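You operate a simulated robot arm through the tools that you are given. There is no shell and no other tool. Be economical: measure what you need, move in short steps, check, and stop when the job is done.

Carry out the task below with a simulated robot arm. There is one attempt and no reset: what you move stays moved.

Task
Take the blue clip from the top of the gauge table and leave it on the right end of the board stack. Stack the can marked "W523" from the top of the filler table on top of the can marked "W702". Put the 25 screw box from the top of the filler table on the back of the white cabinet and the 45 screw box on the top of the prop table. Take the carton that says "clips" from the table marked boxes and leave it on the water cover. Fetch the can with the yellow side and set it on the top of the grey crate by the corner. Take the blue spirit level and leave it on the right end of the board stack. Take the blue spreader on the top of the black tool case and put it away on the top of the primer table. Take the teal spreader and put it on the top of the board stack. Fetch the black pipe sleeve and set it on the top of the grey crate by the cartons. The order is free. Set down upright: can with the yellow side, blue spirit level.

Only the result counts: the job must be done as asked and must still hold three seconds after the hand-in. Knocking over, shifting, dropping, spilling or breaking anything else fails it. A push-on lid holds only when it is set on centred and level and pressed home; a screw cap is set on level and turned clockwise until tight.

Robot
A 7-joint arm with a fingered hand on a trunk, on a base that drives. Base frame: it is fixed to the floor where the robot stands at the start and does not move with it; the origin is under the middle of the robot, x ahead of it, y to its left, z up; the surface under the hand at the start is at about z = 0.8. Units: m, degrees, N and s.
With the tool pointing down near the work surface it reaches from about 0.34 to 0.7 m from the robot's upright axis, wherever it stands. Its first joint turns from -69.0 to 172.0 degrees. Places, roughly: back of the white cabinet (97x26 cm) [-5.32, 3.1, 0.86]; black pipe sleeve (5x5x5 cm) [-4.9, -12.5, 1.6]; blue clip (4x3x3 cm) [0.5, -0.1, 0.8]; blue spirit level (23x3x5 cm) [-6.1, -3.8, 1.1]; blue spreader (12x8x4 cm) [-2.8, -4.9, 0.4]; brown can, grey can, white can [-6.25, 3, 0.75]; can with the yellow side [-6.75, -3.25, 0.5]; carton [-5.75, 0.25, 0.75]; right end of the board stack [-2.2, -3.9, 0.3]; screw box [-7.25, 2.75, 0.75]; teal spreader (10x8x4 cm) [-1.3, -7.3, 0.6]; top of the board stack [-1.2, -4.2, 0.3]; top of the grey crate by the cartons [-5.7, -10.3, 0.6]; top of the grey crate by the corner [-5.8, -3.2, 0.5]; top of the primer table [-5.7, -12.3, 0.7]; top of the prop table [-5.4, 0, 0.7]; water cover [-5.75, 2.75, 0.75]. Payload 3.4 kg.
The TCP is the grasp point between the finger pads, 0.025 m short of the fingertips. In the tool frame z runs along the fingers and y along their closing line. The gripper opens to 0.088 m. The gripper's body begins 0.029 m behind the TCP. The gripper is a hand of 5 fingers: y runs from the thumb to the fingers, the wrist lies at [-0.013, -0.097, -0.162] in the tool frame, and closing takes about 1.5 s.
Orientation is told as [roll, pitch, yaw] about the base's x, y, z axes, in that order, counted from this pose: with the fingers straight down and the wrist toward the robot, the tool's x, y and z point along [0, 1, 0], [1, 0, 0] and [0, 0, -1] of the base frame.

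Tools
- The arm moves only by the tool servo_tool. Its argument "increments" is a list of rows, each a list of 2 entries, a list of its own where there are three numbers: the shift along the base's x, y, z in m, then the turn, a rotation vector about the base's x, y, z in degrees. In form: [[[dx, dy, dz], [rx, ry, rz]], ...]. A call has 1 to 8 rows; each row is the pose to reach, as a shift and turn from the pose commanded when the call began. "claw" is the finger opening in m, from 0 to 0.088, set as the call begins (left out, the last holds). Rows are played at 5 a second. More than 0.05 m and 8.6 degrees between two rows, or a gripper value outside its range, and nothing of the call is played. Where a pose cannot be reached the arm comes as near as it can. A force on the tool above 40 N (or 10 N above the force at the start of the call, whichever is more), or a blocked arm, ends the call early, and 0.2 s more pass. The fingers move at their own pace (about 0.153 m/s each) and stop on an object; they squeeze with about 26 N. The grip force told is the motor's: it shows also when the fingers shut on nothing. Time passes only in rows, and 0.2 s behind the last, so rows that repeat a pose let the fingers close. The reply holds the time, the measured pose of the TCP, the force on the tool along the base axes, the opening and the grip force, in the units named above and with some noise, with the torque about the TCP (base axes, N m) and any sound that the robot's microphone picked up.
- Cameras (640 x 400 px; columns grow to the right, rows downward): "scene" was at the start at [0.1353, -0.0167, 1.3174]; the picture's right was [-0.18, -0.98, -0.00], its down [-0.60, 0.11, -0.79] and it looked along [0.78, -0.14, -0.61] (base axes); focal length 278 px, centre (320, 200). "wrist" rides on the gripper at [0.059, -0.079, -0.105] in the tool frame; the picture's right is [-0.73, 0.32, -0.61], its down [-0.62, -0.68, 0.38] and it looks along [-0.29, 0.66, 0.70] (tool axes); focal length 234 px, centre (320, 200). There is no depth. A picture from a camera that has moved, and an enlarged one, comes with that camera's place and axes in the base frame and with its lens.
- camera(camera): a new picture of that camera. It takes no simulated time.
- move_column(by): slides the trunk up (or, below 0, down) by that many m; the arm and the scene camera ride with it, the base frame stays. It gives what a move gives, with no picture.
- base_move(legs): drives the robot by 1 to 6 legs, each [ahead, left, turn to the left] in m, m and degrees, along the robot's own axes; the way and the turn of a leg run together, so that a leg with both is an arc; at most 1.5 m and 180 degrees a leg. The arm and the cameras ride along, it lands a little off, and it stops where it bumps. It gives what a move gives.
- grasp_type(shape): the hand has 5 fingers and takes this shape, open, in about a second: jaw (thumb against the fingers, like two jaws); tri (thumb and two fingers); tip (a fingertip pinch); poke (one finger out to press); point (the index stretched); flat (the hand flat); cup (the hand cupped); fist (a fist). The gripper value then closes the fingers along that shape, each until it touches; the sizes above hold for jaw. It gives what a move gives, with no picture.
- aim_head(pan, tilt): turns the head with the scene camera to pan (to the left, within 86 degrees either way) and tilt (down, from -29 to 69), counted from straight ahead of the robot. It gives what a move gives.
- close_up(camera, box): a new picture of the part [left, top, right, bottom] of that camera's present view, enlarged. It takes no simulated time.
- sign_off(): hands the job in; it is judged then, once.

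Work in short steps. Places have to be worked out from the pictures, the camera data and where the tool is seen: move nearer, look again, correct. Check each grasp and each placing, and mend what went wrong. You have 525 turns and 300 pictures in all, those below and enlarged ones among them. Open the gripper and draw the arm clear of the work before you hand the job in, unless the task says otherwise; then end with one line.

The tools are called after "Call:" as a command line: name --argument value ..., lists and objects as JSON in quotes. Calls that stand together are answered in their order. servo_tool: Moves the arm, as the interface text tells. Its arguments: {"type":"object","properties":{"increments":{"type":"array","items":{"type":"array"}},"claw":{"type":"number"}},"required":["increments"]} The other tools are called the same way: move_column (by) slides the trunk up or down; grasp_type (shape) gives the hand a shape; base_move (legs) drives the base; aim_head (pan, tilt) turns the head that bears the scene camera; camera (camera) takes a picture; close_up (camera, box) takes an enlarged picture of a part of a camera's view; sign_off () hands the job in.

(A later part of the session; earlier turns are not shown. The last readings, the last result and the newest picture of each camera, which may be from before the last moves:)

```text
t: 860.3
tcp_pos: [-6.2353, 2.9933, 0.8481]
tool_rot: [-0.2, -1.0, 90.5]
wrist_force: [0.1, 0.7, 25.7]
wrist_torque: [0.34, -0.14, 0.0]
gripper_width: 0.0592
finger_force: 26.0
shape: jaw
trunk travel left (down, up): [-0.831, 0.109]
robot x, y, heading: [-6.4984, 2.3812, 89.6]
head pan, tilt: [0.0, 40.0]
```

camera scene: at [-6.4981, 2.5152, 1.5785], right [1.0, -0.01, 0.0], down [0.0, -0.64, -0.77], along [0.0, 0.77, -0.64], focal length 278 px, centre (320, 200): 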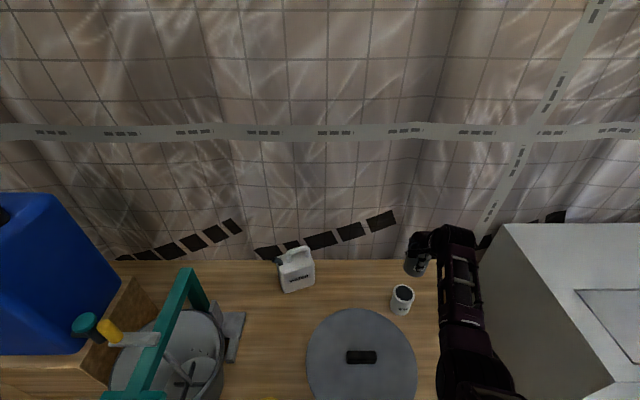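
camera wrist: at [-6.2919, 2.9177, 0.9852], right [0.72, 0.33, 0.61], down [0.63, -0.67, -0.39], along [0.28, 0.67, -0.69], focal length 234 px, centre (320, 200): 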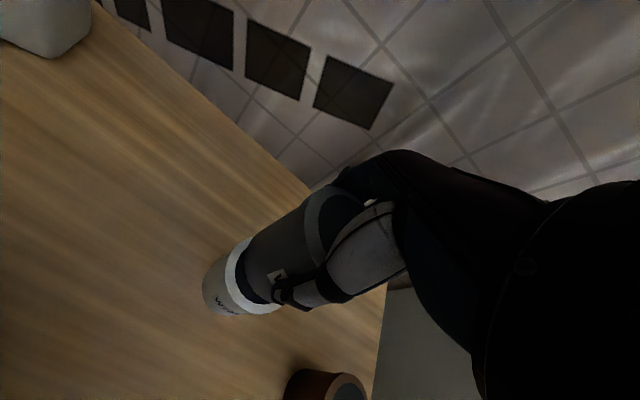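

Call:
move_column --by 0.005

Call:
close_up --camera "scene" --box '[370, 230, 450, 330]'

Call:
close_up --camera "wrist" --box '[160, 170, 400, 340]'

```text
t: 860.8
tcp_pos: [-6.2362, 2.9937, 0.8494]
tool_rot: [-0.2, -0.4, 90.5]
wrist_force: [0.3, 3.3, 13.2]
wrist_torque: [0.54, -0.12, 0.02]
gripper_width: 0.0596
finger_force: 25.8
shape: jaw
trunk travel left (down, up): [-0.836, 0.104]
robot x, y, heading: [-6.4986, 2.3806, 89.5]
head pan, tilt: [0.0, 40.0]
```

```text
4.00 times, centred on (410, 280) of scene
camera zoom: at [-6.4991, 2.513, 1.5747], right [1.0, -0.01, 0.0], down [0.0, -0.64, -0.77], along [0.0, 0.77, -0.64], focal length 1110 px, centre (-40, -120)
```

zoom: 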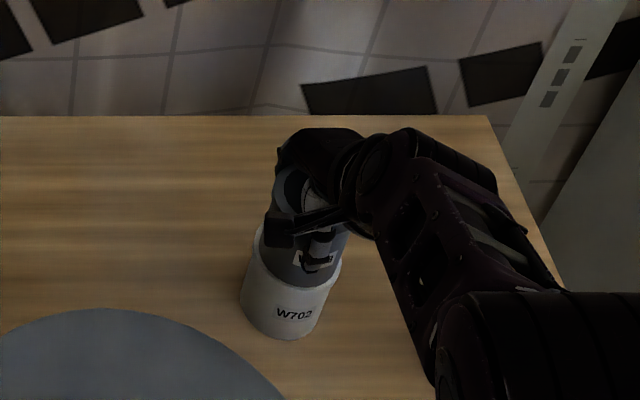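

```text
2.35 times, centred on (280, 255) of wrist
camera zoom: at [-6.293, 2.912, 0.9539], right [0.72, 0.32, 0.61], down [0.63, -0.67, -0.39], along [0.28, 0.67, -0.69], focal length 551 px, centre (414, 71)
```

zoom: 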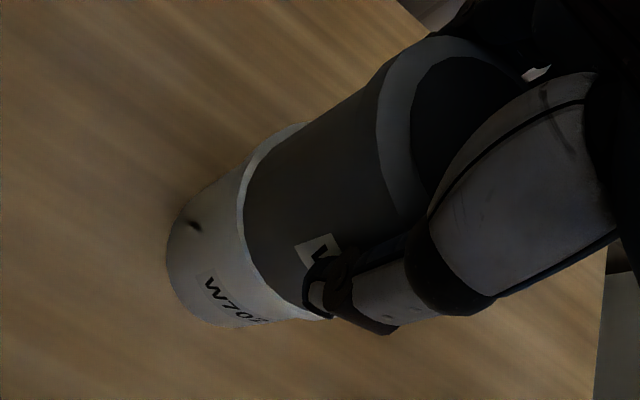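

The cans sit together with only a few mm offset. I open gently.

Call:
servo_tool --increments '[[[0, 0, 0], [0, 0, 0]], [[0, 0, 0], [0, 0, 0]], [[0, 0, 0], [0, 0, 0]]]' --claw 0.085

Call:
close_up --camera "wrist" --box '[160, 170, 400, 340]'

```text
t: 861.6
tcp_pos: [-6.2343, 2.993, 0.8468]
tool_rot: [0.0, -0.4, 90.5]
wrist_force: [-0.3, 0.2, -0.8]
wrist_torque: [0.0, -0.01, -0.01]
gripper_width: 0.0857
finger_force: 0.0
shape: jaw
trunk travel left (down, up): [-0.836, 0.104]
robot x, y, heading: [-6.5017, 2.3769, 89.4]
head pan, tilt: [0.0, 40.0]
```

```text
2.35 times, centred on (280, 255) of wrist
camera zoom: at [-6.2923, 2.9126, 0.9524], right [0.72, 0.33, 0.61], down [0.63, -0.67, -0.39], along [0.28, 0.66, -0.69], focal length 551 px, centre (414, 71)
```

zoom: 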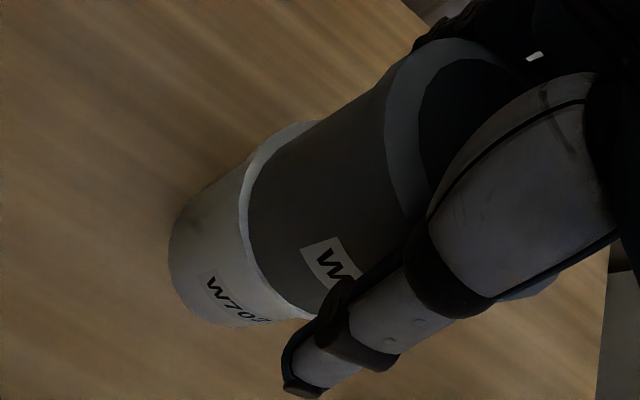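

Stable. I rise straight up with the trunk and check.

Call:
move_column --by 0.1

Call:
camera --camera "wrist"

```text
t: 863.0
tcp_pos: [-6.2351, 2.9948, 0.9477]
tool_rot: [0.0, -0.5, 90.6]
wrist_force: [-0.9, 0.4, 0.3]
wrist_torque: [-0.01, 0.03, 0.03]
gripper_width: 0.0853
finger_force: 0.0
shape: jaw
trunk travel left (down, up): [-0.936, 0.004]
robot x, y, heading: [-6.5013, 2.3782, 89.6]
head pan, tilt: [0.0, 40.0]
```

```text
87 pictures are left
camera wrist: at [-6.292, 2.9139, 1.0531], right [0.72, 0.33, 0.61], down [0.63, -0.67, -0.39], along [0.28, 0.67, -0.69], focal length 234 px, centre (320, 200)
```

wrist: 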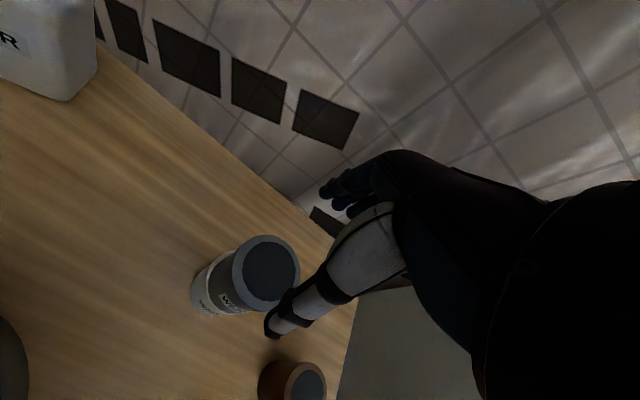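

The stack stands. I back away, lower the trunk and turn south-east to look at the cartons' far sides from the north-west.

Call:
base_move --legs '[[-0.45, 0.25, 0], [0, 0, -140]]'

Call:
move_column --by -0.15

Call:
aim_head --pan 0 --tilt 20

Call:
camera --camera "scene"

```text
t: 871.8
tcp_pos: [-6.5778, 1.2838, 0.9482]
tool_rot: [-0.1, -0.5, -51.2]
wrist_force: [0.2, -0.6, -0.5]
wrist_torque: [0.01, 0.01, 0.0]
gripper_width: 0.0851
finger_force: 0.1
shape: jaw
trunk travel left (down, up): [-0.936, 0.004]
robot x, y, heading: [-6.7515, 1.9318, -51.9]
head pan, tilt: [0.0, 40.0]
```

```text
t: 873.6
tcp_pos: [-6.5789, 1.2854, 0.7973]
tool_rot: [-0.1, -0.5, -51.1]
wrist_force: [-0.3, 0.1, -0.1]
wrist_torque: [0.0, -0.01, 0.0]
gripper_width: 0.0854
finger_force: 0.1
shape: jaw
trunk travel left (down, up): [-0.786, 0.154]
robot x, y, heading: [-6.7528, 1.9302, -52.0]
head pan, tilt: [0.0, 40.0]
```

```text
t: 874.4
tcp_pos: [-6.5788, 1.2847, 0.7981]
tool_rot: [-0.1, -0.5, -51.2]
wrist_force: [-0.1, -0.1, 1.0]
wrist_torque: [0.02, -0.01, -0.07]
gripper_width: 0.0853
finger_force: 0.0
shape: jaw
trunk travel left (down, up): [-0.786, 0.154]
robot x, y, heading: [-6.7513, 1.9295, -52.0]
head pan, tilt: [0.0, 20.0]
```

```text
86 pictures are left
camera scene: at [-6.6642, 1.8159, 1.5558], right [-0.79, -0.62, 0.0], down [-0.21, 0.27, -0.94], along [0.58, -0.74, -0.34], focal length 278 px, centre (320, 200)
```

scene: 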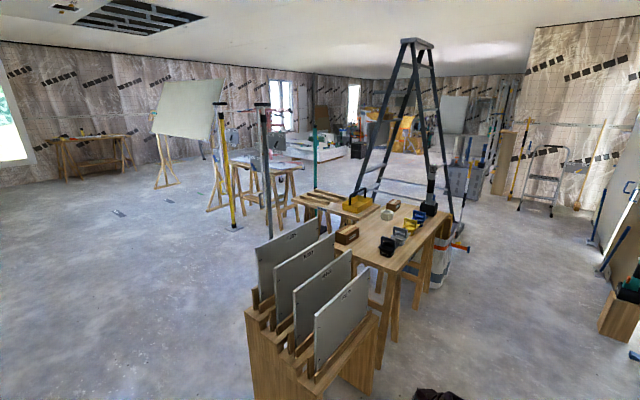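

Call:
close_up --camera "scene" --box '[320, 190, 420, 252]'

```text
6.40 times, centred on (370, 221) of scene
camera zoom: at [-6.6642, 1.8159, 1.5558], right [-0.79, -0.62, 0.0], down [-0.21, 0.27, -0.94], along [0.58, -0.74, -0.34], focal length 1776 px, centre (0, 66)
```

zoom: 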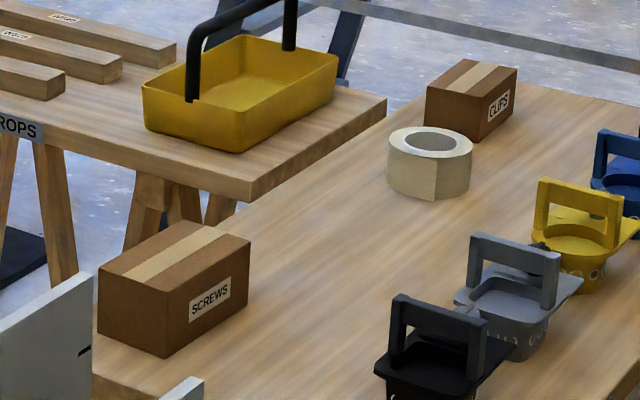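

The far carton (about (-5.89,-0.18)) says CLIPS; the near one SCREWS. First the screw boxes at the filler table's left end: I tuck the arm and go there.

Call:
servo_tool --increments '[[[0.0, 0.04, 0.02], [0, 0, 0]], [[0.01, 0.08, 0.04], [0, 0, 0]], [[0.02, 0.12, 0.06], [0, 0, 0]], [[0.03, 0.16, 0.08], [0, 0, 0]], [[0.04, 0.2, 0.1], [0, 0, 0]], [[0.05, 0.24, 0.12], [0, 0, 0]]]'

Call:
move_column --by 0.1

Call:
base_move --legs '[[-0.39, -0.14, 0]]'

```text
t: 875.8
tcp_pos: [-6.3932, 1.4233, 0.8113]
tool_rot: [-0.4, -0.5, -51.0]
wrist_force: [0.2, 0.0, -0.1]
wrist_torque: [-0.03, 0.03, -0.01]
gripper_width: 0.085
finger_force: 0.0
shape: jaw
out of reach, approached as far as the arm can: row 1, 2, 3, 4, 5, 6
trunk travel left (down, up): [-0.786, 0.154]
robot x, y, heading: [-6.7514, 1.9322, -51.7]
head pan, tilt: [0.0, 20.0]
```

```text
t: 877.1
tcp_pos: [-6.3937, 1.4217, 0.9113]
tool_rot: [-0.1, -0.5, -51.1]
wrist_force: [0.1, 1.0, -0.2]
wrist_torque: [0.01, 0.02, -0.02]
gripper_width: 0.0846
finger_force: 0.1
shape: jaw
trunk travel left (down, up): [-0.886, 0.054]
robot x, y, heading: [-6.7517, 1.9275, -52.0]
head pan, tilt: [0.0, 20.0]
```

```text
t: 879.7
tcp_pos: [-6.7413, 1.6412, 0.9109]
tool_rot: [-0.2, -0.5, -51.2]
wrist_force: [0.5, 1.2, -0.6]
wrist_torque: [-0.01, -0.02, 0.0]
gripper_width: 0.0852
finger_force: 0.0
shape: jaw
trunk travel left (down, up): [-0.886, 0.054]
robot x, y, heading: [-7.0981, 2.1511, -52.4]
head pan, tilt: [0.0, 20.0]
```

Call:
move_column --by -0.3

Call:
servo_tool --increments '[[[-0.01, 0.02, 0.03], [0, 0, -8]], [[-0.02, 0.04, 0.07], [0, 0, -16]], [[-0.03, 0.06, 0.11], [0, 0, -24]], [[-0.04, 0.08, 0.15], [0, 0, -32]], [[-0.05, 0.1, 0.19], [0, 0, -40]], [[-0.06, 0.1, 0.23], [0, 0, -48]], [[-0.06, 0.1, 0.25], [0, 0, -48]]]'

Call:
camera --camera "scene"

```text
t: 882.7
tcp_pos: [-6.7429, 1.6415, 0.6111]
tool_rot: [-0.2, -0.5, -51.2]
wrist_force: [0.4, -0.8, 0.2]
wrist_torque: [0.0, 0.03, -0.02]
gripper_width: 0.085
finger_force: 0.1
shape: jaw
trunk travel left (down, up): [-0.586, 0.354]
robot x, y, heading: [-7.0985, 2.1488, -52.2]
head pan, tilt: [0.0, 20.0]
```

```text
t: 884.3
tcp_pos: [-6.6905, 1.6438, 0.8165]
tool_rot: [-0.2, -0.5, -99.3]
wrist_force: [0.0, -0.2, 0.4]
wrist_torque: [0.02, -0.01, -0.02]
gripper_width: 0.0849
finger_force: 0.2
shape: jaw
out of reach, approached as far as the arm can: row 1, 2, 3, 4, 5, 6, 7
trunk travel left (down, up): [-0.586, 0.354]
robot x, y, heading: [-7.0978, 2.151, -52.2]
head pan, tilt: [0.0, 20.0]
```

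```text
84 pictures are left
camera scene: at [-7.01, 2.0363, 1.3558], right [-0.79, -0.61, 0.0], down [-0.21, 0.27, -0.94], along [0.58, -0.74, -0.34], focal length 278 px, centre (320, 200)
```

scene: 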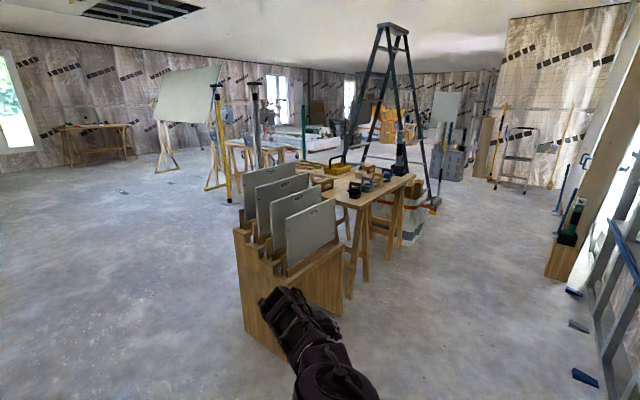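

Call:
servo_tool --increments '[[[0, 0, -0.03], [0, 0, -6]], [[0, 0, -0.06], [0, 0, -12]], [[-0.01, 0.03, -0.1], [0, 0, -18]], [[-0.02, 0.06, -0.12], [0, 0, -24]], [[-0.03, 0.09, -0.12], [0, 0, -24]], [[-0.05, 0.12, -0.12], [0, 0, -24]]]'

Call:
servo_tool --increments '[[[-0.03, 0.0, 0], [0, 0, 8]], [[-0.06, 0.0, 0], [0, 0, 16]], [[-0.08, 0, 0], [0, 0, 24]], [[-0.1, 0, 0], [0, 0, 32]], [[-0.1, 0, 0.02], [0, 0, 40]], [[-0.1, 0, 0.06], [0, 0, 48]], [[-0.1, 0, 0.1], [0, 0, 56]], [[-0.1, 0, 0.14], [0, 0, 64]]]'

Call:
camera --camera "scene"

```text
refused: row 3 steps farther than a row can; nothing moved
```

```text
t: 886.1
tcp_pos: [-6.6958, 1.545, 0.9897]
tool_rot: [0.2, -0.5, -35.2]
wrist_force: [-0.4, 0.0, -0.1]
wrist_torque: [0.02, -0.04, 0.03]
gripper_width: 0.0849
finger_force: 0.0
shape: jaw
out of reach, approached as far as the arm can: row 1, 2, 3, 4, 5, 6, 7, 8
trunk travel left (down, up): [-0.586, 0.354]
robot x, y, heading: [-7.0975, 2.1531, -52.1]
head pan, tilt: [0.0, 20.0]
```

```text
83 pictures are left
camera scene: at [-7.014, 2.0343, 1.3559], right [-0.79, -0.61, 0.0], down [-0.21, 0.27, -0.94], along [0.58, -0.74, -0.34], focal length 278 px, centre (320, 200)
```

scene: 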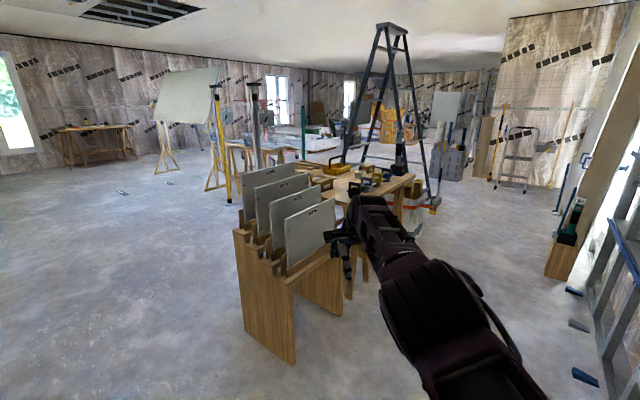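

Call:
servo_tool --increments '[[[0, 0, -0.01], [0, 0, -8]], [[0, 0, -0.02], [0, 0, -16]], [[0, 0, -0.03], [0, 0, -24]], [[0, 0, -0.04], [0, 0, -32]], [[0, 0, -0.05], [0, 0, -40]], [[0, 0, -0.06], [0, 0, -48]], [[0, 0, -0.08], [0, 0, -56]], [[0, 0, -0.1], [0, 0, -64]]]'

Call:
servo_tool --increments '[[[-0.01, 0.02, -0.03], [0, 0, -8]], [[-0.02, 0.04, -0.06], [0, 0, -16]], [[-0.03, 0.06, -0.09], [0, 0, -24]], [[-0.04, 0.08, -0.1], [0, 0, -30]], [[-0.05, 0.11, -0.1], [0, 0, -30]]]'

```text
t: 887.9
tcp_pos: [-6.7092, 1.591, 0.8772]
tool_rot: [-0.3, -0.6, -99.4]
wrist_force: [0.4, -0.2, 0.3]
wrist_torque: [0.01, 0.02, -0.01]
gripper_width: 0.0849
finger_force: 0.0
shape: jaw
out of reach, approached as far as the arm can: row 2, 5, 6, 7, 8
trunk travel left (down, up): [-0.586, 0.354]
robot x, y, heading: [-7.0976, 2.1503, -52.1]
head pan, tilt: [0.0, 20.0]
```

```text
t: 889.3
tcp_pos: [-6.7689, 1.6141, 0.7896]
tool_rot: [2.5, -15.8, -124.4]
wrist_force: [-0.5, -0.9, 0.0]
wrist_torque: [0.03, 0.04, 0.0]
gripper_width: 0.0851
finger_force: 0.0
shape: jaw
out of reach, approached as far as the arm can: row 3, 4, 5
trunk travel left (down, up): [-0.586, 0.354]
robot x, y, heading: [-7.0974, 2.1468, -52.5]
head pan, tilt: [0.0, 20.0]
stopped in row 5: the arm was blocked; the commanded pose is now the measured one
```

Call:
camera --camera "scene"

```text
82 pictures are left
camera scene: at [-7.0102, 2.0367, 1.3559], right [-0.79, -0.61, 0.0], down [-0.21, 0.27, -0.94], along [0.58, -0.74, -0.34], focal length 278 px, centre (320, 200)
```

scene: 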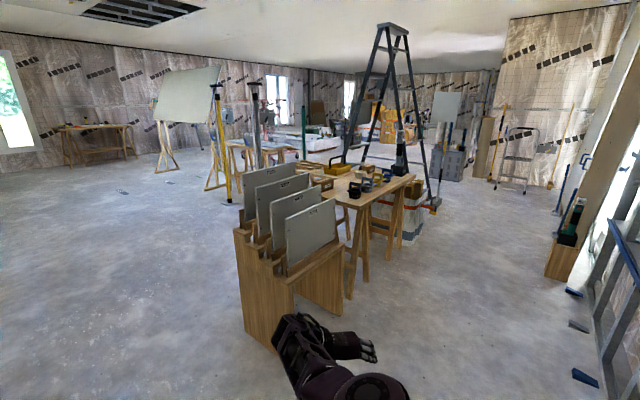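

Call:
servo_tool --increments '[[[0.01, -0.01, 0.04], [3.6, -1.7, 0]], [[0.02, -0.02, 0.08], [7.2, -3.4, 0]], [[0.03, -0.03, 0.12], [10.8, -5.2, 0]], [[0.03, -0.03, 0.16], [14.4, -6.9, 0]], [[0.03, -0.03, 0.19], [14.4, -6.9, 0]]]'

Call:
servo_tool --increments '[[[-0.04, 0.0, 0], [0, 0, 0]], [[-0.08, 0.0, 0], [0, 0, 0]], [[-0.12, 0, 0], [0, 0, 0]], [[-0.16, 0, 0], [0, 0, 0]], [[-0.2, 0.0, 0], [0, 0, 0]], [[-0.22, 0.03, 0], [0, 0, 0]], [[-0.24, 0.06, 0], [0, 0, 0]]]'

Call:
camera --camera "scene"

```text
t: 890.5
tcp_pos: [-6.7373, 1.5879, 0.929]
tool_rot: [2.8, -2.3, -122.3]
wrist_force: [0.3, -0.2, 0.9]
wrist_torque: [0.02, 0.0, -0.01]
gripper_width: 0.0848
finger_force: 0.0
shape: jaw
out of reach, approached as far as the arm can: row 2, 3, 4, 5
trunk travel left (down, up): [-0.586, 0.354]
robot x, y, heading: [-7.0978, 2.1487, -52.2]
head pan, tilt: [0.0, 20.0]
```

```text
t: 892.1
tcp_pos: [-6.8305, 1.4937, 0.9378]
tool_rot: [0.5, -1.8, -124.1]
wrist_force: [-0.3, 0.4, 0.4]
wrist_torque: [0.01, -0.01, 0.02]
gripper_width: 0.0849
finger_force: 0.0
shape: jaw
out of reach, approached as far as the arm can: row 1, 2, 3, 4, 5, 6, 7
trunk travel left (down, up): [-0.586, 0.354]
robot x, y, heading: [-7.0979, 2.15, -52.0]
head pan, tilt: [0.0, 20.0]
```

```text
81 pictures are left
camera scene: at [-7.0109, 2.0361, 1.3559], right [-0.79, -0.61, 0.0], down [-0.21, 0.27, -0.94], along [0.58, -0.74, -0.34], focal length 278 px, centre (320, 200)
```

scene: 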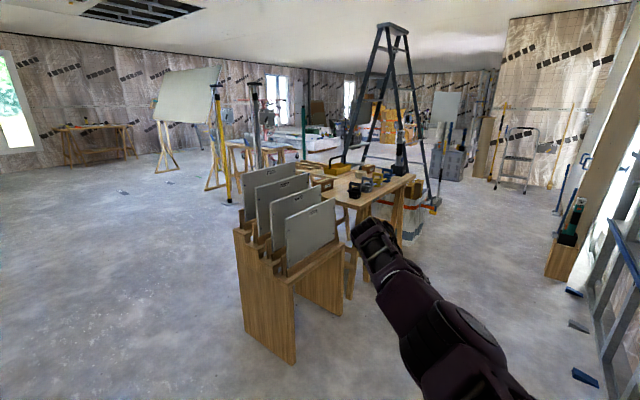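

Call:
servo_tool --increments '[[[0.041, 0.012, 0], [0, 0, 5]], [[0.082, 0.025, 0], [0, 0, 10]], [[0.123, 0.037, 0], [0, 0, 15]], [[0.165, 0.05, 0], [0, 0, 20]], [[0.206, 0.062, 0], [0, 0, 25]], [[0.247, 0.075, -0.01], [0, 0, 30]], [[0.288, 0.087, -0.02], [0, 0, 35]], [[0.33, 0.1, -0.03], [0, 0, 40]]]'

Call:
servo_tool --increments '[[[-0.01, 0.01, 0], [0, 0, -6]], [[-0.02, 0.03, 0], [0, 0, -12]], [[-0.04, 0.05, 0], [0, 0, -18]], [[-0.06, 0.07, 0], [0, 0, -24]], [[-0.08, 0.09, 0], [0, 0, -30]]]'

Call:
camera --camera "scene"

```text
t: 893.9
tcp_pos: [-6.6672, 1.6193, 0.8332]
tool_rot: [0.5, -1.7, -84.1]
wrist_force: [0.7, -0.6, -0.7]
wrist_torque: [-0.02, 0.04, 0.03]
gripper_width: 0.0847
finger_force: 0.2
shape: jaw
out of reach, approached as far as the arm can: row 1, 2, 3, 4, 5, 6, 7, 8
trunk travel left (down, up): [-0.586, 0.354]
robot x, y, heading: [-7.0994, 2.1465, -51.9]
head pan, tilt: [0.0, 20.0]
```

```text
t: 895.1
tcp_pos: [-6.7299, 1.6255, 0.845]
tool_rot: [-2.4, -1.9, -115.3]
wrist_force: [0.3, 0.5, -1.1]
wrist_torque: [0.02, 0.0, 0.01]
gripper_width: 0.0849
finger_force: 0.0
shape: jaw
out of reach, approached as far as the arm can: row 1, 2, 3, 4, 5
trunk travel left (down, up): [-0.586, 0.354]
robot x, y, heading: [-7.0958, 2.1513, -52.2]
head pan, tilt: [0.0, 20.0]
```

```text
80 pictures are left
camera scene: at [-7.0096, 2.0357, 1.3558], right [-0.79, -0.61, 0.0], down [-0.21, 0.27, -0.94], along [0.58, -0.74, -0.34], focal length 278 px, centre (320, 200)
```

scene: 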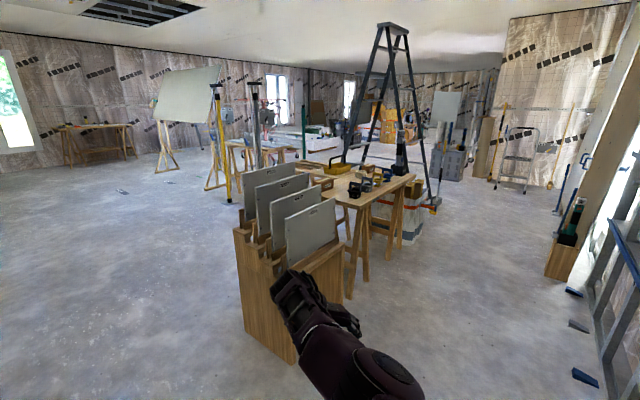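

I turn the base to have free room on the right side, and swing the hand far right and back to unfold the elbow.

Call:
base_move --legs '[[0, -0.15, 52]]'

Call:
servo_tool --increments '[[[-0.02, -0.04, 0.02], [0, 0, 0]], [[-0.05, -0.08, 0.03], [0, 0, 0]], [[-0.08, -0.12, 0.04], [0, 0, 0]], [[-0.11, -0.155, 0.05], [0, 0, 0]], [[-0.14, -0.19, 0.06], [0, 0, 0]], [[-0.17, -0.225, 0.07], [0, 0, 0]], [[-0.2, -0.26, 0.08], [0, 0, 0]], [[-0.23, -0.295, 0.09], [0, 0, 0]]]'

Call:
servo_tool --increments '[[[-0.03, -0.03, 0.0], [0, 0, 0]], [[-0.06, -0.06, 0.0], [0, 0, 0]], [[-0.09, -0.09, 0.0], [0, 0, 0]], [[-0.12, -0.12, 0.0], [0, 0, 0]]]'

Call:
aim_head --pan -50 --tilt 30

Call:
camera --camera "scene"

```text
t: 897.8
tcp_pos: [-6.5198, 1.9892, 0.8453]
tool_rot: [-2.3, -2.0, -63.1]
wrist_force: [-0.3, 0.8, 0.0]
wrist_torque: [-0.01, 0.03, 0.01]
gripper_width: 0.0851
finger_force: 0.1
shape: jaw
trunk travel left (down, up): [-0.586, 0.354]
robot x, y, heading: [-7.1581, 2.0231, -0.5]
head pan, tilt: [0.0, 20.0]
```

```text
refused: row 2 steps farther than a row can; nothing moved
```

```text
t: 898.8
tcp_pos: [-6.5203, 1.9896, 0.8477]
tool_rot: [-2.3, -2.0, -63.1]
wrist_force: [0.0, -0.3, -0.5]
wrist_torque: [0.02, 0.0, -0.02]
gripper_width: 0.0848
finger_force: 0.0
shape: jaw
out of reach, approached as far as the arm can: row 1, 2, 3, 4
trunk travel left (down, up): [-0.586, 0.354]
robot x, y, heading: [-7.158, 2.0225, -0.2]
head pan, tilt: [0.0, 20.0]
```

```text
t: 900.0
tcp_pos: [-6.5203, 1.9889, 0.8459]
tool_rot: [-2.3, -2.0, -63.0]
wrist_force: [0.6, 0.4, 0.1]
wrist_torque: [0.0, 0.02, -0.02]
gripper_width: 0.0848
finger_force: 0.1
shape: jaw
trunk travel left (down, up): [-0.586, 0.354]
robot x, y, heading: [-7.1591, 2.0167, -0.1]
head pan, tilt: [-50.0, 30.0]
```

```text
79 pictures are left
camera scene: at [-7.0531, 1.9512, 1.3399], right [-0.77, -0.64, 0.0], down [-0.32, 0.38, -0.87], along [0.56, -0.66, -0.5], focal length 278 px, centre (320, 200)
```

scene: 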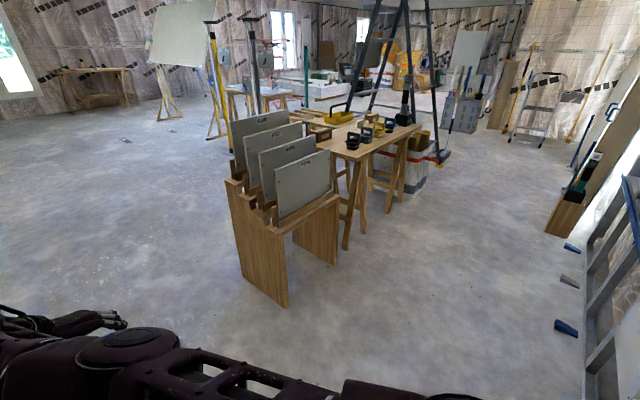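

I use the trick that worked before: yaw to +90 relative, tilt forward, pull in, untilt and turn back.

Call:
servo_tool --increments '[[[0.12, 0.09, 0], [0, 0, 0]]]'

Call:
servo_tool --increments '[[[0, 0, 0], [0.3, 0.3, 8]], [[0, 0, 0], [0.6, 0.6, 16]], [[0, 0, 0], [0.6, 0.6, 24]], [[0, 0, 0], [0.6, 0.6, 32]], [[0, 0, 0], [0.6, 0.6, 40]], [[0, 0, 0], [0.6, 0.6, 48]], [[0, 0, 0], [0.6, 0.6, 56]], [[0, 0, 0], [0.6, 0.6, 64]]]'

Call:
servo_tool --increments '[[[0, 0, 0], [0, 0, 8]], [[0, 0, 0], [0, 0, 16]], [[0, 0, 0], [0, 0, 24]], [[0, 0, 0], [0, 0, 32]], [[0, 0, 0], [0, 0, 40]], [[0, 0, 0], [0, 0, 48]], [[0, 0, 0], [0, 0, 56]], [[0, 0, 0], [0, 0, 64]]]'

Call:
servo_tool --increments '[[[0, 0, 0], [0, 0, 8]], [[0, 0, 0], [0, 0, 16]], [[0, 0, 0], [0, 0, 24]]]'

```text
refused: row 1 steps farther than a row can; nothing moved
```

```text
t: 901.8
tcp_pos: [-6.5073, 2.0525, 1.0535]
tool_rot: [-8.7, 7.1, -12.2]
wrist_force: [-0.2, 0.8, 1.2]
wrist_torque: [0.0, 0.0, 0.0]
gripper_width: 0.085
finger_force: 0.1
shape: jaw
out of reach, approached as far as the arm can: row 1, 2, 3, 4, 5, 6, 7, 8
trunk travel left (down, up): [-0.586, 0.354]
robot x, y, heading: [-7.1623, 2.0234, -0.3]
head pan, tilt: [-50.0, 30.0]
```

```text
t: 903.6
tcp_pos: [-6.4958, 2.0495, 1.0571]
tool_rot: [-8.5, 6.9, 51.9]
wrist_force: [-0.2, 0.0, -1.0]
wrist_torque: [-0.02, 0.03, -0.03]
gripper_width: 0.0849
finger_force: 0.1
shape: jaw
out of reach, approached as far as the arm can: row 1, 2, 3, 4, 5, 6, 7, 8
trunk travel left (down, up): [-0.586, 0.354]
robot x, y, heading: [-7.1672, 2.0223, 0.0]
head pan, tilt: [-50.0, 30.0]
```

```text
t: 904.4
tcp_pos: [-6.5244, 2.0381, 1.0447]
tool_rot: [-8.6, 6.9, 74.7]
wrist_force: [-0.1, -0.1, 0.4]
wrist_torque: [0.01, -0.02, -0.03]
gripper_width: 0.0852
finger_force: 0.0
shape: jaw
out of reach, approached as far as the arm can: row 1, 2, 3
trunk travel left (down, up): [-0.586, 0.354]
robot x, y, heading: [-7.1662, 2.0198, -0.2]
head pan, tilt: [-50.0, 30.0]
```

Call:
servo_tool --increments '[[[0, 0, 0], [-2, -7.2, 0]], [[0, 0, 0], [-4, -14.5, 0]], [[0, 0, 0], [-6, -21.7, 0]], [[0, 0, 0], [-7.9, -29, 0]], [[0, 0, 0], [-9.9, -36.2, 0]], [[0, 0, 0], [-11.9, -43.5, 0]], [[0, 0, 0], [-13.8, -50.7, 0]], [[0, 0, 0], [-15.8, -58, 0]]]'

Call:
servo_tool --increments '[[[-0.04, -0.01, 0.0], [0, 0, 0]], [[-0.08, -0.02, 0.0], [0, 0, 0]], [[-0.12, -0.03, 0.0], [0, 0, 0]], [[-0.16, -0.04, 0.0], [0, 0, 0]], [[-0.18, -0.05, 0.0], [0, 0, 0]]]'

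Call:
aim_head --pan 0 --tilt 35

Call:
camera --camera "scene"

```text
t: 906.2
tcp_pos: [-6.3992, 1.9581, 1.0653]
tool_rot: [-68.5, 4.5, 69.2]
wrist_force: [-0.8, 1.2, -0.4]
wrist_torque: [-0.01, 0.03, -0.04]
gripper_width: 0.0851
finger_force: 0.0
shape: jaw
out of reach, approached as far as the arm can: row 1, 2, 3, 4, 5, 6, 7, 8
trunk travel left (down, up): [-0.586, 0.354]
robot x, y, heading: [-7.1614, 2.0196, 0.1]
head pan, tilt: [-50.0, 30.0]
```

```text
t: 907.4
tcp_pos: [-6.445, 1.8875, 1.1278]
tool_rot: [-67.6, 4.2, 68.6]
wrist_force: [-0.4, 0.9, 0.0]
wrist_torque: [-0.01, 0.02, 0.02]
gripper_width: 0.0849
finger_force: 0.1
shape: jaw
out of reach, approached as far as the arm can: row 1, 2, 3, 4, 5
trunk travel left (down, up): [-0.586, 0.354]
robot x, y, heading: [-7.1613, 2.024, -0.2]
head pan, tilt: [-50.0, 30.0]
```

```text
t: 908.6
tcp_pos: [-6.4459, 1.8879, 1.1318]
tool_rot: [-67.8, 3.8, 68.5]
wrist_force: [0.6, 0.1, 0.9]
wrist_torque: [-0.01, 0.0, 0.04]
gripper_width: 0.085
finger_force: 0.0
shape: jaw
trunk travel left (down, up): [-0.586, 0.354]
robot x, y, heading: [-7.1604, 2.0208, -0.3]
head pan, tilt: [0.0, 35.0]
```

```text
78 pictures are left
camera scene: at [-7.0232, 2.0203, 1.3321], right [0.0, -1.0, 0.0], down [-0.57, 0.0, -0.82], along [0.82, 0.0, -0.57], focal length 278 px, centre (320, 200)
```

scene: 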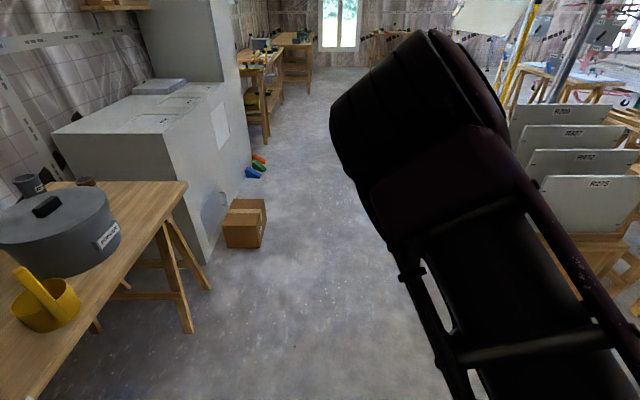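

Call:
servo_tool --increments '[[[0, 0, 0], [3, 7.6, 0]], [[0, 0, 0], [6, 15.1, 0]], [[0, 0, 0], [8.9, 22.7, 0]], [[0, 0, -0.02], [11.9, 30.2, 0]], [[0, 0, -0.04], [14.9, 37.8, 0]], [[0, 0, -0.06], [17.8, 45.4, 0]], [[0, 0, -0.08], [20.8, 52.9, 0]], [[0, 0, -0.1], [23.8, 60.5, 0]]]'

Call:
servo_tool --increments '[[[0, 0, 0], [0, 0, -8]], [[0, 0, 0], [0, 0, -16]], [[0, 0, 0], [0, 0, -24]], [[0, 0, 0], [0, 0, -32]], [[0, 0, 0], [0, 0, -40]], [[0, 0, 0], [0, 0, -48]], [[0, 0, 0], [0, 0, -56]], [[0, 0, 0], [0, 0, -64]]]'

Call:
camera --camera "scene"

```text
t: 910.4
tcp_pos: [-6.4775, 1.8935, 1.0496]
tool_rot: [-14.0, 2.0, 71.8]
wrist_force: [-0.6, -0.5, 0.7]
wrist_torque: [-0.02, 0.02, 0.0]
gripper_width: 0.085
finger_force: 0.1
shape: jaw
out of reach, approached as far as the arm can: row 6, 7, 8
trunk travel left (down, up): [-0.586, 0.354]
robot x, y, heading: [-7.1596, 2.0211, -0.2]
head pan, tilt: [0.0, 35.0]
```

```text
t: 912.2
tcp_pos: [-6.4421, 1.8964, 1.0584]
tool_rot: [-14.1, 1.8, 7.8]
wrist_force: [0.0, 0.2, 0.1]
wrist_torque: [-0.01, 0.01, -0.04]
gripper_width: 0.085
finger_force: 0.0
shape: jaw
out of reach, approached as far as the arm can: row 1, 2, 3, 4, 5, 6, 7, 8
trunk travel left (down, up): [-0.586, 0.354]
robot x, y, heading: [-7.1641, 2.0221, 0.1]
head pan, tilt: [0.0, 35.0]
```

```text
77 pictures are left
camera scene: at [-7.0232, 2.0208, 1.3321], right [0.0, -1.0, 0.0], down [-0.57, 0.0, -0.82], along [0.82, 0.0, -0.57], focal length 278 px, centre (320, 200)
```

scene: 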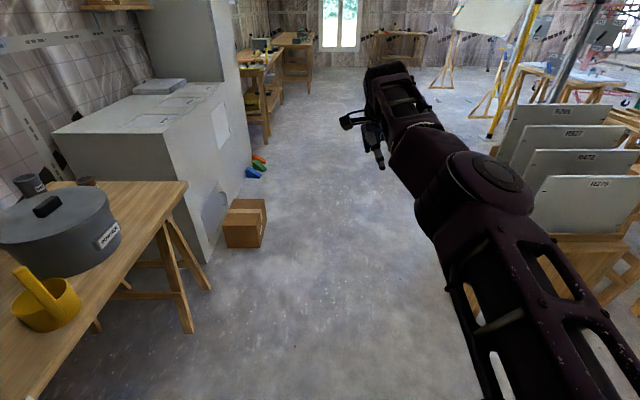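

The commanded pose has drifted far too close to the body; I bring the command out to a sensible 0.5 m ahead.

Call:
servo_tool --increments '[[[0.05, 0, 0], [0, 0, 0]], [[0.1, 0, 0], [0, 0, 0]], [[0.15, 0, 0], [0, 0, 0]], [[0.2, 0, 0.02], [0, 0, 0]], [[0.25, 0, 0.04], [0, 0, 0]], [[0.3, 0, 0.05], [0, 0, 0]], [[0.32, 0, 0.05], [0, 0, 0]]]'

Call:
camera --camera "scene"

```text
refused: row 4 steps farther than a row can; nothing moved
```

```text
76 pictures are left
camera scene: at [-7.0232, 2.0208, 1.3321], right [0.0, -1.0, 0.0], down [-0.57, 0.0, -0.82], along [0.82, 0.0, -0.57], focal length 278 px, centre (320, 200)
```

scene: 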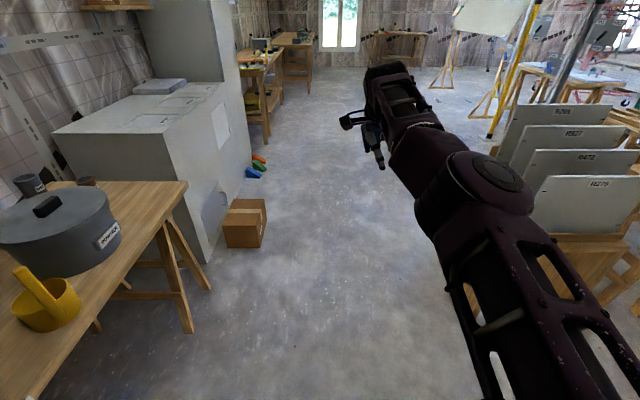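

Call:
servo_tool --increments '[[[0.045, 0, 0], [0, 0, 0]], [[0.09, 0, 0], [0, 0, 0]], [[0.135, 0, 0], [0, 0, 0]], [[0.18, 0, 0.015], [0, 0, 0]], [[0.225, 0, 0.03], [0, 0, 0]], [[0.27, 0, 0.045], [0, 0, 0]], [[0.31, 0, 0.05], [0, 0, 0]], [[0.32, 0, 0.05], [0, 0, 0]]]'

```text
t: 914.0
tcp_pos: [-6.4359, 1.8718, 1.0473]
tool_rot: [-14.1, 1.8, 7.9]
wrist_force: [0.3, -0.1, 0.0]
wrist_torque: [0.0, 0.0, 0.01]
gripper_width: 0.0848
finger_force: 0.1
shape: jaw
out of reach, approached as far as the arm can: row 1, 2, 3, 4, 5, 6, 7, 8
trunk travel left (down, up): [-0.586, 0.354]
robot x, y, heading: [-7.1623, 2.0225, -0.2]
head pan, tilt: [0.0, 35.0]
```

Call:
servo_tool --increments '[[[0.04, -0.015, 0.02], [0, 0, 0]], [[0.08, -0.03, 0.04], [0, 0, 0]], [[0.12, -0.045, 0.06], [0, 0, 0]], [[0.16, -0.06, 0.08], [0, 0, 0]], [[0.2, -0.07, 0.1], [0, 0, 0]], [[0.21, -0.07, 0.12], [0, 0, 0]]]'

Call:
servo_tool --increments '[[[0, 0, 0], [3, 0, 0]], [[0, 0, 0], [7, 0, 0]], [[0, 0, 0], [11, 0, 0]], [[0, 0, 0], [14, 0, 0]]]'

```text
t: 915.4
tcp_pos: [-6.4484, 1.8327, 1.0993]
tool_rot: [-14.0, 1.8, 7.9]
wrist_force: [0.8, -0.2, 0.2]
wrist_torque: [-0.03, 0.03, 0.0]
gripper_width: 0.0849
finger_force: 0.0
shape: jaw
out of reach, approached as far as the arm can: row 1, 2, 3, 4, 5, 6
trunk travel left (down, up): [-0.586, 0.354]
robot x, y, heading: [-7.1622, 2.0204, -0.1]
head pan, tilt: [0.0, 35.0]
```

```text
t: 916.4
tcp_pos: [-6.4539, 1.8386, 1.0983]
tool_rot: [-0.2, -0.2, 8.1]
wrist_force: [-0.1, -0.5, 0.2]
wrist_torque: [0.0, -0.01, 0.02]
gripper_width: 0.0844
finger_force: 0.1
shape: jaw
trunk travel left (down, up): [-0.586, 0.354]
robot x, y, heading: [-7.1616, 2.0235, -0.2]
head pan, tilt: [0.0, 35.0]
```

Consistent again. Now I move inward in gentle steps.

Call:
servo_tool --increments '[[[-0.01, 0.01, -0.01], [0, 0, 0]], [[-0.02, 0.02, -0.02], [0, 0, 0]], [[-0.04, 0.03, -0.03], [0, 0, 0]], [[-0.06, 0.04, -0.04], [0, 0, 0]], [[-0.08, 0.06, -0.05], [0, 0, 0]], [[-0.1, 0.08, -0.05], [0, 0, 0]]]'

Call:
camera --camera "scene"

```text
t: 917.8
tcp_pos: [-6.4778, 1.886, 1.0629]
tool_rot: [-0.2, -0.1, 8.1]
wrist_force: [-0.3, -0.7, 0.3]
wrist_torque: [0.03, -0.04, 0.02]
gripper_width: 0.0851
finger_force: 0.1
shape: jaw
out of reach, approached as far as the arm can: row 3, 4, 5, 6
trunk travel left (down, up): [-0.586, 0.354]
robot x, y, heading: [-7.165, 2.0215, -0.1]
head pan, tilt: [0.0, 35.0]
```

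```text
75 pictures are left
camera scene: at [-7.0233, 2.0205, 1.3321], right [0.0, -1.0, 0.0], down [-0.57, 0.0, -0.82], along [0.82, 0.0, -0.57], focal length 278 px, centre (320, 200)
```

scene: 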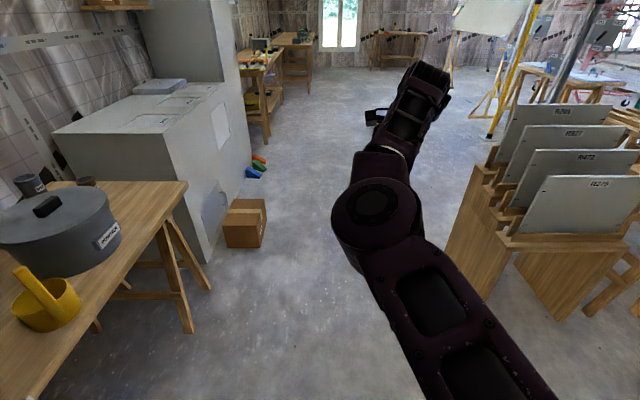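

The elbow is bent to the left. From a reachable radius I rotate the tool clockwise by ~100° to force the flip, then pull in.

Call:
servo_tool --increments '[[[0.04, 0, 0], [0, 0, 0]], [[0.08, 0, 0], [0, 0, -6]], [[0.09, 0, 0], [0, 0, -14]], [[0.09, 0, 0], [0, 0, -22]], [[0.09, 0, 0], [0, 0, -30]], [[0.09, 0, 0], [0, 0, -38]], [[0.09, 0, 0], [0, 0, -46]], [[0.09, 0, 0], [0, 0, -54]]]'

Call:
servo_tool --increments '[[[-0.01, 0, 0], [0, 0, -8]], [[-0.02, 0, 0], [0, 0, -16]], [[-0.03, 0, 0], [0, 0, -24]], [[-0.04, 0, 0], [0, 0, -32]], [[-0.06, 0, 0], [0, 0, -38]], [[-0.08, 0, 0], [0, 0, -38]], [[-0.1, 0, 0], [0, 0, -38]]]'

Call:
camera --camera "scene"

```text
t: 919.6
tcp_pos: [-6.4625, 1.8775, 1.0526]
tool_rot: [-0.2, -0.1, -46.2]
wrist_force: [-0.3, 0.3, 0.6]
wrist_torque: [-0.03, -0.02, 0.03]
gripper_width: 0.0847
finger_force: 0.2
shape: jaw
out of reach, approached as far as the arm can: row 2, 3, 4, 5, 6, 7, 8
trunk travel left (down, up): [-0.586, 0.354]
robot x, y, heading: [-7.1611, 2.0177, -0.2]
head pan, tilt: [0.0, 35.0]
```

```text
t: 921.2
tcp_pos: [-6.5313, 1.8547, 1.048]
tool_rot: [-0.1, 0.0, -84.0]
wrist_force: [0.9, -0.1, -0.4]
wrist_torque: [-0.01, -0.02, 0.03]
gripper_width: 0.0851
finger_force: 0.1
shape: jaw
out of reach, approached as far as the arm can: row 1, 2, 3, 4, 5, 6, 7
trunk travel left (down, up): [-0.586, 0.354]
robot x, y, heading: [-7.1638, 2.0174, -0.1]
head pan, tilt: [0.0, 35.0]
```

```text
74 pictures are left
camera scene: at [-7.0233, 2.02, 1.3321], right [0.0, -1.0, 0.0], down [-0.57, 0.0, -0.82], along [0.82, 0.0, -0.57], focal length 278 px, centre (320, 200)
```

scene: 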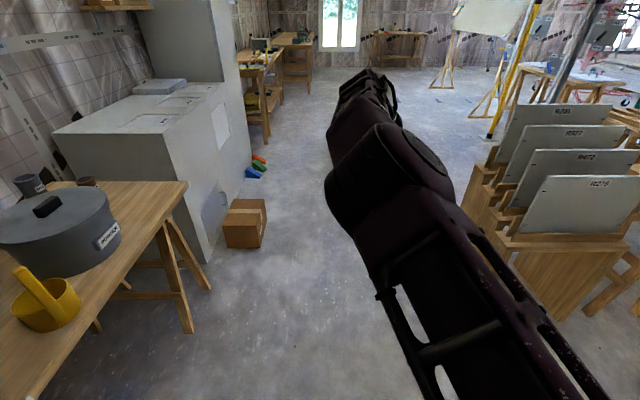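

The elbow is rolling over. I continue rotating and pulling in, a little lower.

Call:
servo_tool --increments '[[[0, 0, -0.02], [0, 0, -8]], [[0, 0, -0.04], [0, 0, -16]], [[0, 0, -0.06], [0, 0, -24]], [[-0.02, 0, -0.08], [0, 0, -30]], [[-0.05, 0, -0.1], [0, 0, -30]], [[-0.08, 0, -0.12], [0, 0, -30]]]'

Call:
servo_tool --increments '[[[0, 0.02, 0], [0, 0, 8]], [[0, 0.04, 0], [0, 0, 16]], [[0, 0.04, 0], [0, 0, 24]], [[0, 0.04, 0], [0, 0, 32]], [[0, 0.04, 0], [0, 0, 40]], [[0, 0.04, 0], [0, 0, 48]], [[0, 0.04, 0], [0, 0, 56]]]'

Call:
camera --camera "scene"

```text
t: 922.6
tcp_pos: [-6.5809, 1.8299, 0.9204]
tool_rot: [-0.2, 0.0, -113.8]
wrist_force: [-0.2, 0.1, 0.2]
wrist_torque: [0.01, 0.0, -0.03]
gripper_width: 0.085
finger_force: 0.0
shape: jaw
out of reach, approached as far as the arm can: row 1, 2, 3, 4, 5, 6
trunk travel left (down, up): [-0.586, 0.354]
robot x, y, heading: [-7.1623, 2.0225, -0.4]
head pan, tilt: [0.0, 35.0]
```

```text
t: 924.2
tcp_pos: [-6.518, 1.8173, 0.9186]
tool_rot: [-0.3, 0.2, -57.7]
wrist_force: [0.1, -0.1, 0.8]
wrist_torque: [0.0, 0.04, 0.0]
gripper_width: 0.0849
finger_force: 0.1
shape: jaw
out of reach, approached as far as the arm can: row 1, 2, 3, 4, 5, 6, 7
trunk travel left (down, up): [-0.586, 0.354]
robot x, y, heading: [-7.1622, 2.022, -0.2]
head pan, tilt: [0.0, 35.0]
```

```text
73 pictures are left
camera scene: at [-7.0223, 2.0209, 1.3319], right [0.0, -1.0, 0.0], down [-0.57, 0.0, -0.82], along [0.82, 0.0, -0.57], focal length 278 px, centre (320, 200)
```

scene: 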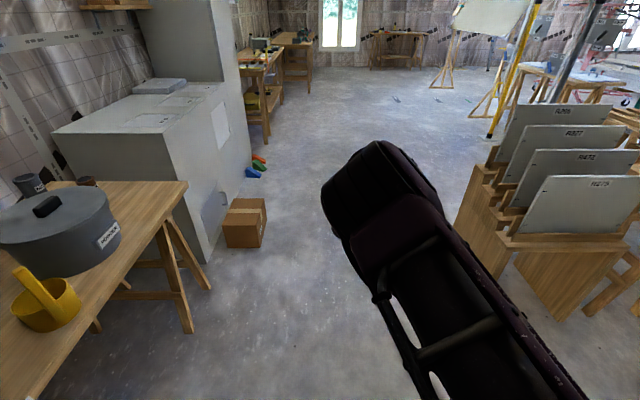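

Call:
servo_tool --increments '[[[0.01, 0.03, 0], [0, 0, 8]], [[0.02, 0.06, 0], [0, 0, 16]], [[0.03, 0.09, 0], [0, 0, 24]], [[0.03, 0.12, 0], [0, 0, 32]], [[0.03, 0.15, 0], [0, 0, 40]], [[0.03, 0.17, 0], [0, 0, 48]], [[0.03, 0.19, 0], [0, 0, 56]], [[0.03, 0.19, 0], [0, 0, 64]]]'

Call:
servo_tool --increments '[[[0, 0, 0.02], [0, 0, 8]], [[0, 0, 0.04], [0, 0, 16]], [[0, 0, 0.06], [0, 0, 24]], [[0, 0, 0.08], [0, 0, 28]]]'

Call:
servo_tool --increments '[[[0, 0, -0.02], [0, 0, -8]], [[0, 0, -0.04], [0, 0, -16]], [[0, 0, -0.06], [0, 0, -24]], [[0, 0, -0.08], [0, 0, -32]], [[0, 0, -0.1], [0, 0, -40]], [[0, 0, -0.1], [0, 0, -48]], [[0, 0, -0.1], [0, 0, -56]], [[0, 0, -0.1], [0, 0, -64]]]'

Call:
servo_tool --increments '[[[-0.03, 0, 0], [0, 0, -8]], [[-0.06, 0, 0], [0, 0, -16]], [[-0.09, 0, 0], [0, 0, -24]], [[-0.12, 0, 0], [0, 0, -24]]]'

Call:
camera --camera "scene"

```text
t: 926.0
tcp_pos: [-6.4558, 2.0001, 0.917]
tool_rot: [-0.1, 0.0, 6.2]
wrist_force: [0.0, 0.6, 0.2]
wrist_torque: [0.0, -0.02, 0.01]
gripper_width: 0.0852
finger_force: 0.1
shape: jaw
out of reach, approached as far as the arm can: row 1, 2, 3, 4, 5, 6, 7, 8
trunk travel left (down, up): [-0.586, 0.354]
robot x, y, heading: [-7.1606, 2.0225, 0.0]
head pan, tilt: [0.0, 35.0]
```

```text
t: 927.0
tcp_pos: [-6.4565, 2.0011, 0.9973]
tool_rot: [-0.2, -0.1, 34.2]
wrist_force: [-0.1, 0.6, -1.0]
wrist_torque: [0.01, 0.01, -0.02]
gripper_width: 0.085
finger_force: 0.1
shape: jaw
trunk travel left (down, up): [-0.586, 0.354]
robot x, y, heading: [-7.1612, 2.0183, -0.0]
head pan, tilt: [0.0, 35.0]
```

```text
t: 928.8
tcp_pos: [-6.4606, 1.9986, 0.8972]
tool_rot: [-0.1, 0.0, -30.1]
wrist_force: [0.5, 0.0, 0.2]
wrist_torque: [0.01, 0.02, -0.02]
gripper_width: 0.0849
finger_force: 0.1
shape: jaw
out of reach, approached as far as the arm can: row 4, 5, 6, 7, 8
trunk travel left (down, up): [-0.586, 0.354]
robot x, y, heading: [-7.1642, 2.0253, -0.4]
head pan, tilt: [0.0, 35.0]
```

```text
t: 929.8
tcp_pos: [-6.5014, 2.0047, 0.9173]
tool_rot: [-1.4, -0.1, -55.1]
wrist_force: [0.4, 0.0, 0.4]
wrist_torque: [-0.02, 0.03, -0.02]
gripper_width: 0.085
finger_force: 0.0
shape: jaw
out of reach, approached as far as the arm can: row 1, 2, 3, 4
trunk travel left (down, up): [-0.586, 0.354]
robot x, y, heading: [-7.1622, 2.0221, -0.2]
head pan, tilt: [0.0, 35.0]
```

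```text
72 pictures are left
camera scene: at [-7.024, 2.0207, 1.3321], right [0.0, -1.0, 0.0], down [-0.57, 0.0, -0.82], along [0.82, 0.0, -0.57], focal length 278 px, centre (320, 200)
```

scene: 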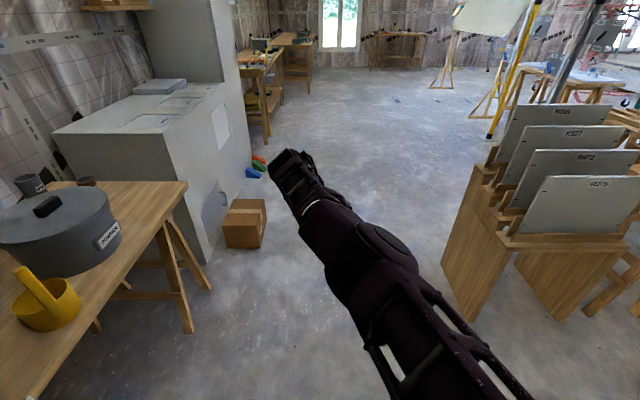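

I'll work with the arm in this stretched posture at 0.65–0.72 m radius. I bring it to a consistent pose straight ahead, with natural yaw.

Call:
servo_tool --increments '[[[0.02, -0.01, 0.02], [0, 0, 8]], [[0.04, -0.02, 0.04], [0, 0, 16]], [[0.06, -0.03, 0.06], [0, 0, 24]], [[0.08, -0.04, 0.08], [0, 0, 32]], [[0.1, -0.05, 0.1], [0, 0, 40]], [[0.116, -0.06, 0.12], [0, 0, 48]], [[0.116, -0.07, 0.14], [0, 0, 55]]]'

```text
t: 931.4
tcp_pos: [-6.4337, 1.9226, 1.0409]
tool_rot: [0.0, -0.2, 1.0]
wrist_force: [0.3, 0.3, 0.4]
wrist_torque: [0.03, 0.0, 0.02]
gripper_width: 0.0846
finger_force: 0.1
shape: jaw
out of reach, approached as far as the arm can: row 1, 3, 4, 5, 6, 7
trunk travel left (down, up): [-0.586, 0.354]
robot x, y, heading: [-7.1613, 2.0243, -0.2]
head pan, tilt: [0.0, 35.0]
```

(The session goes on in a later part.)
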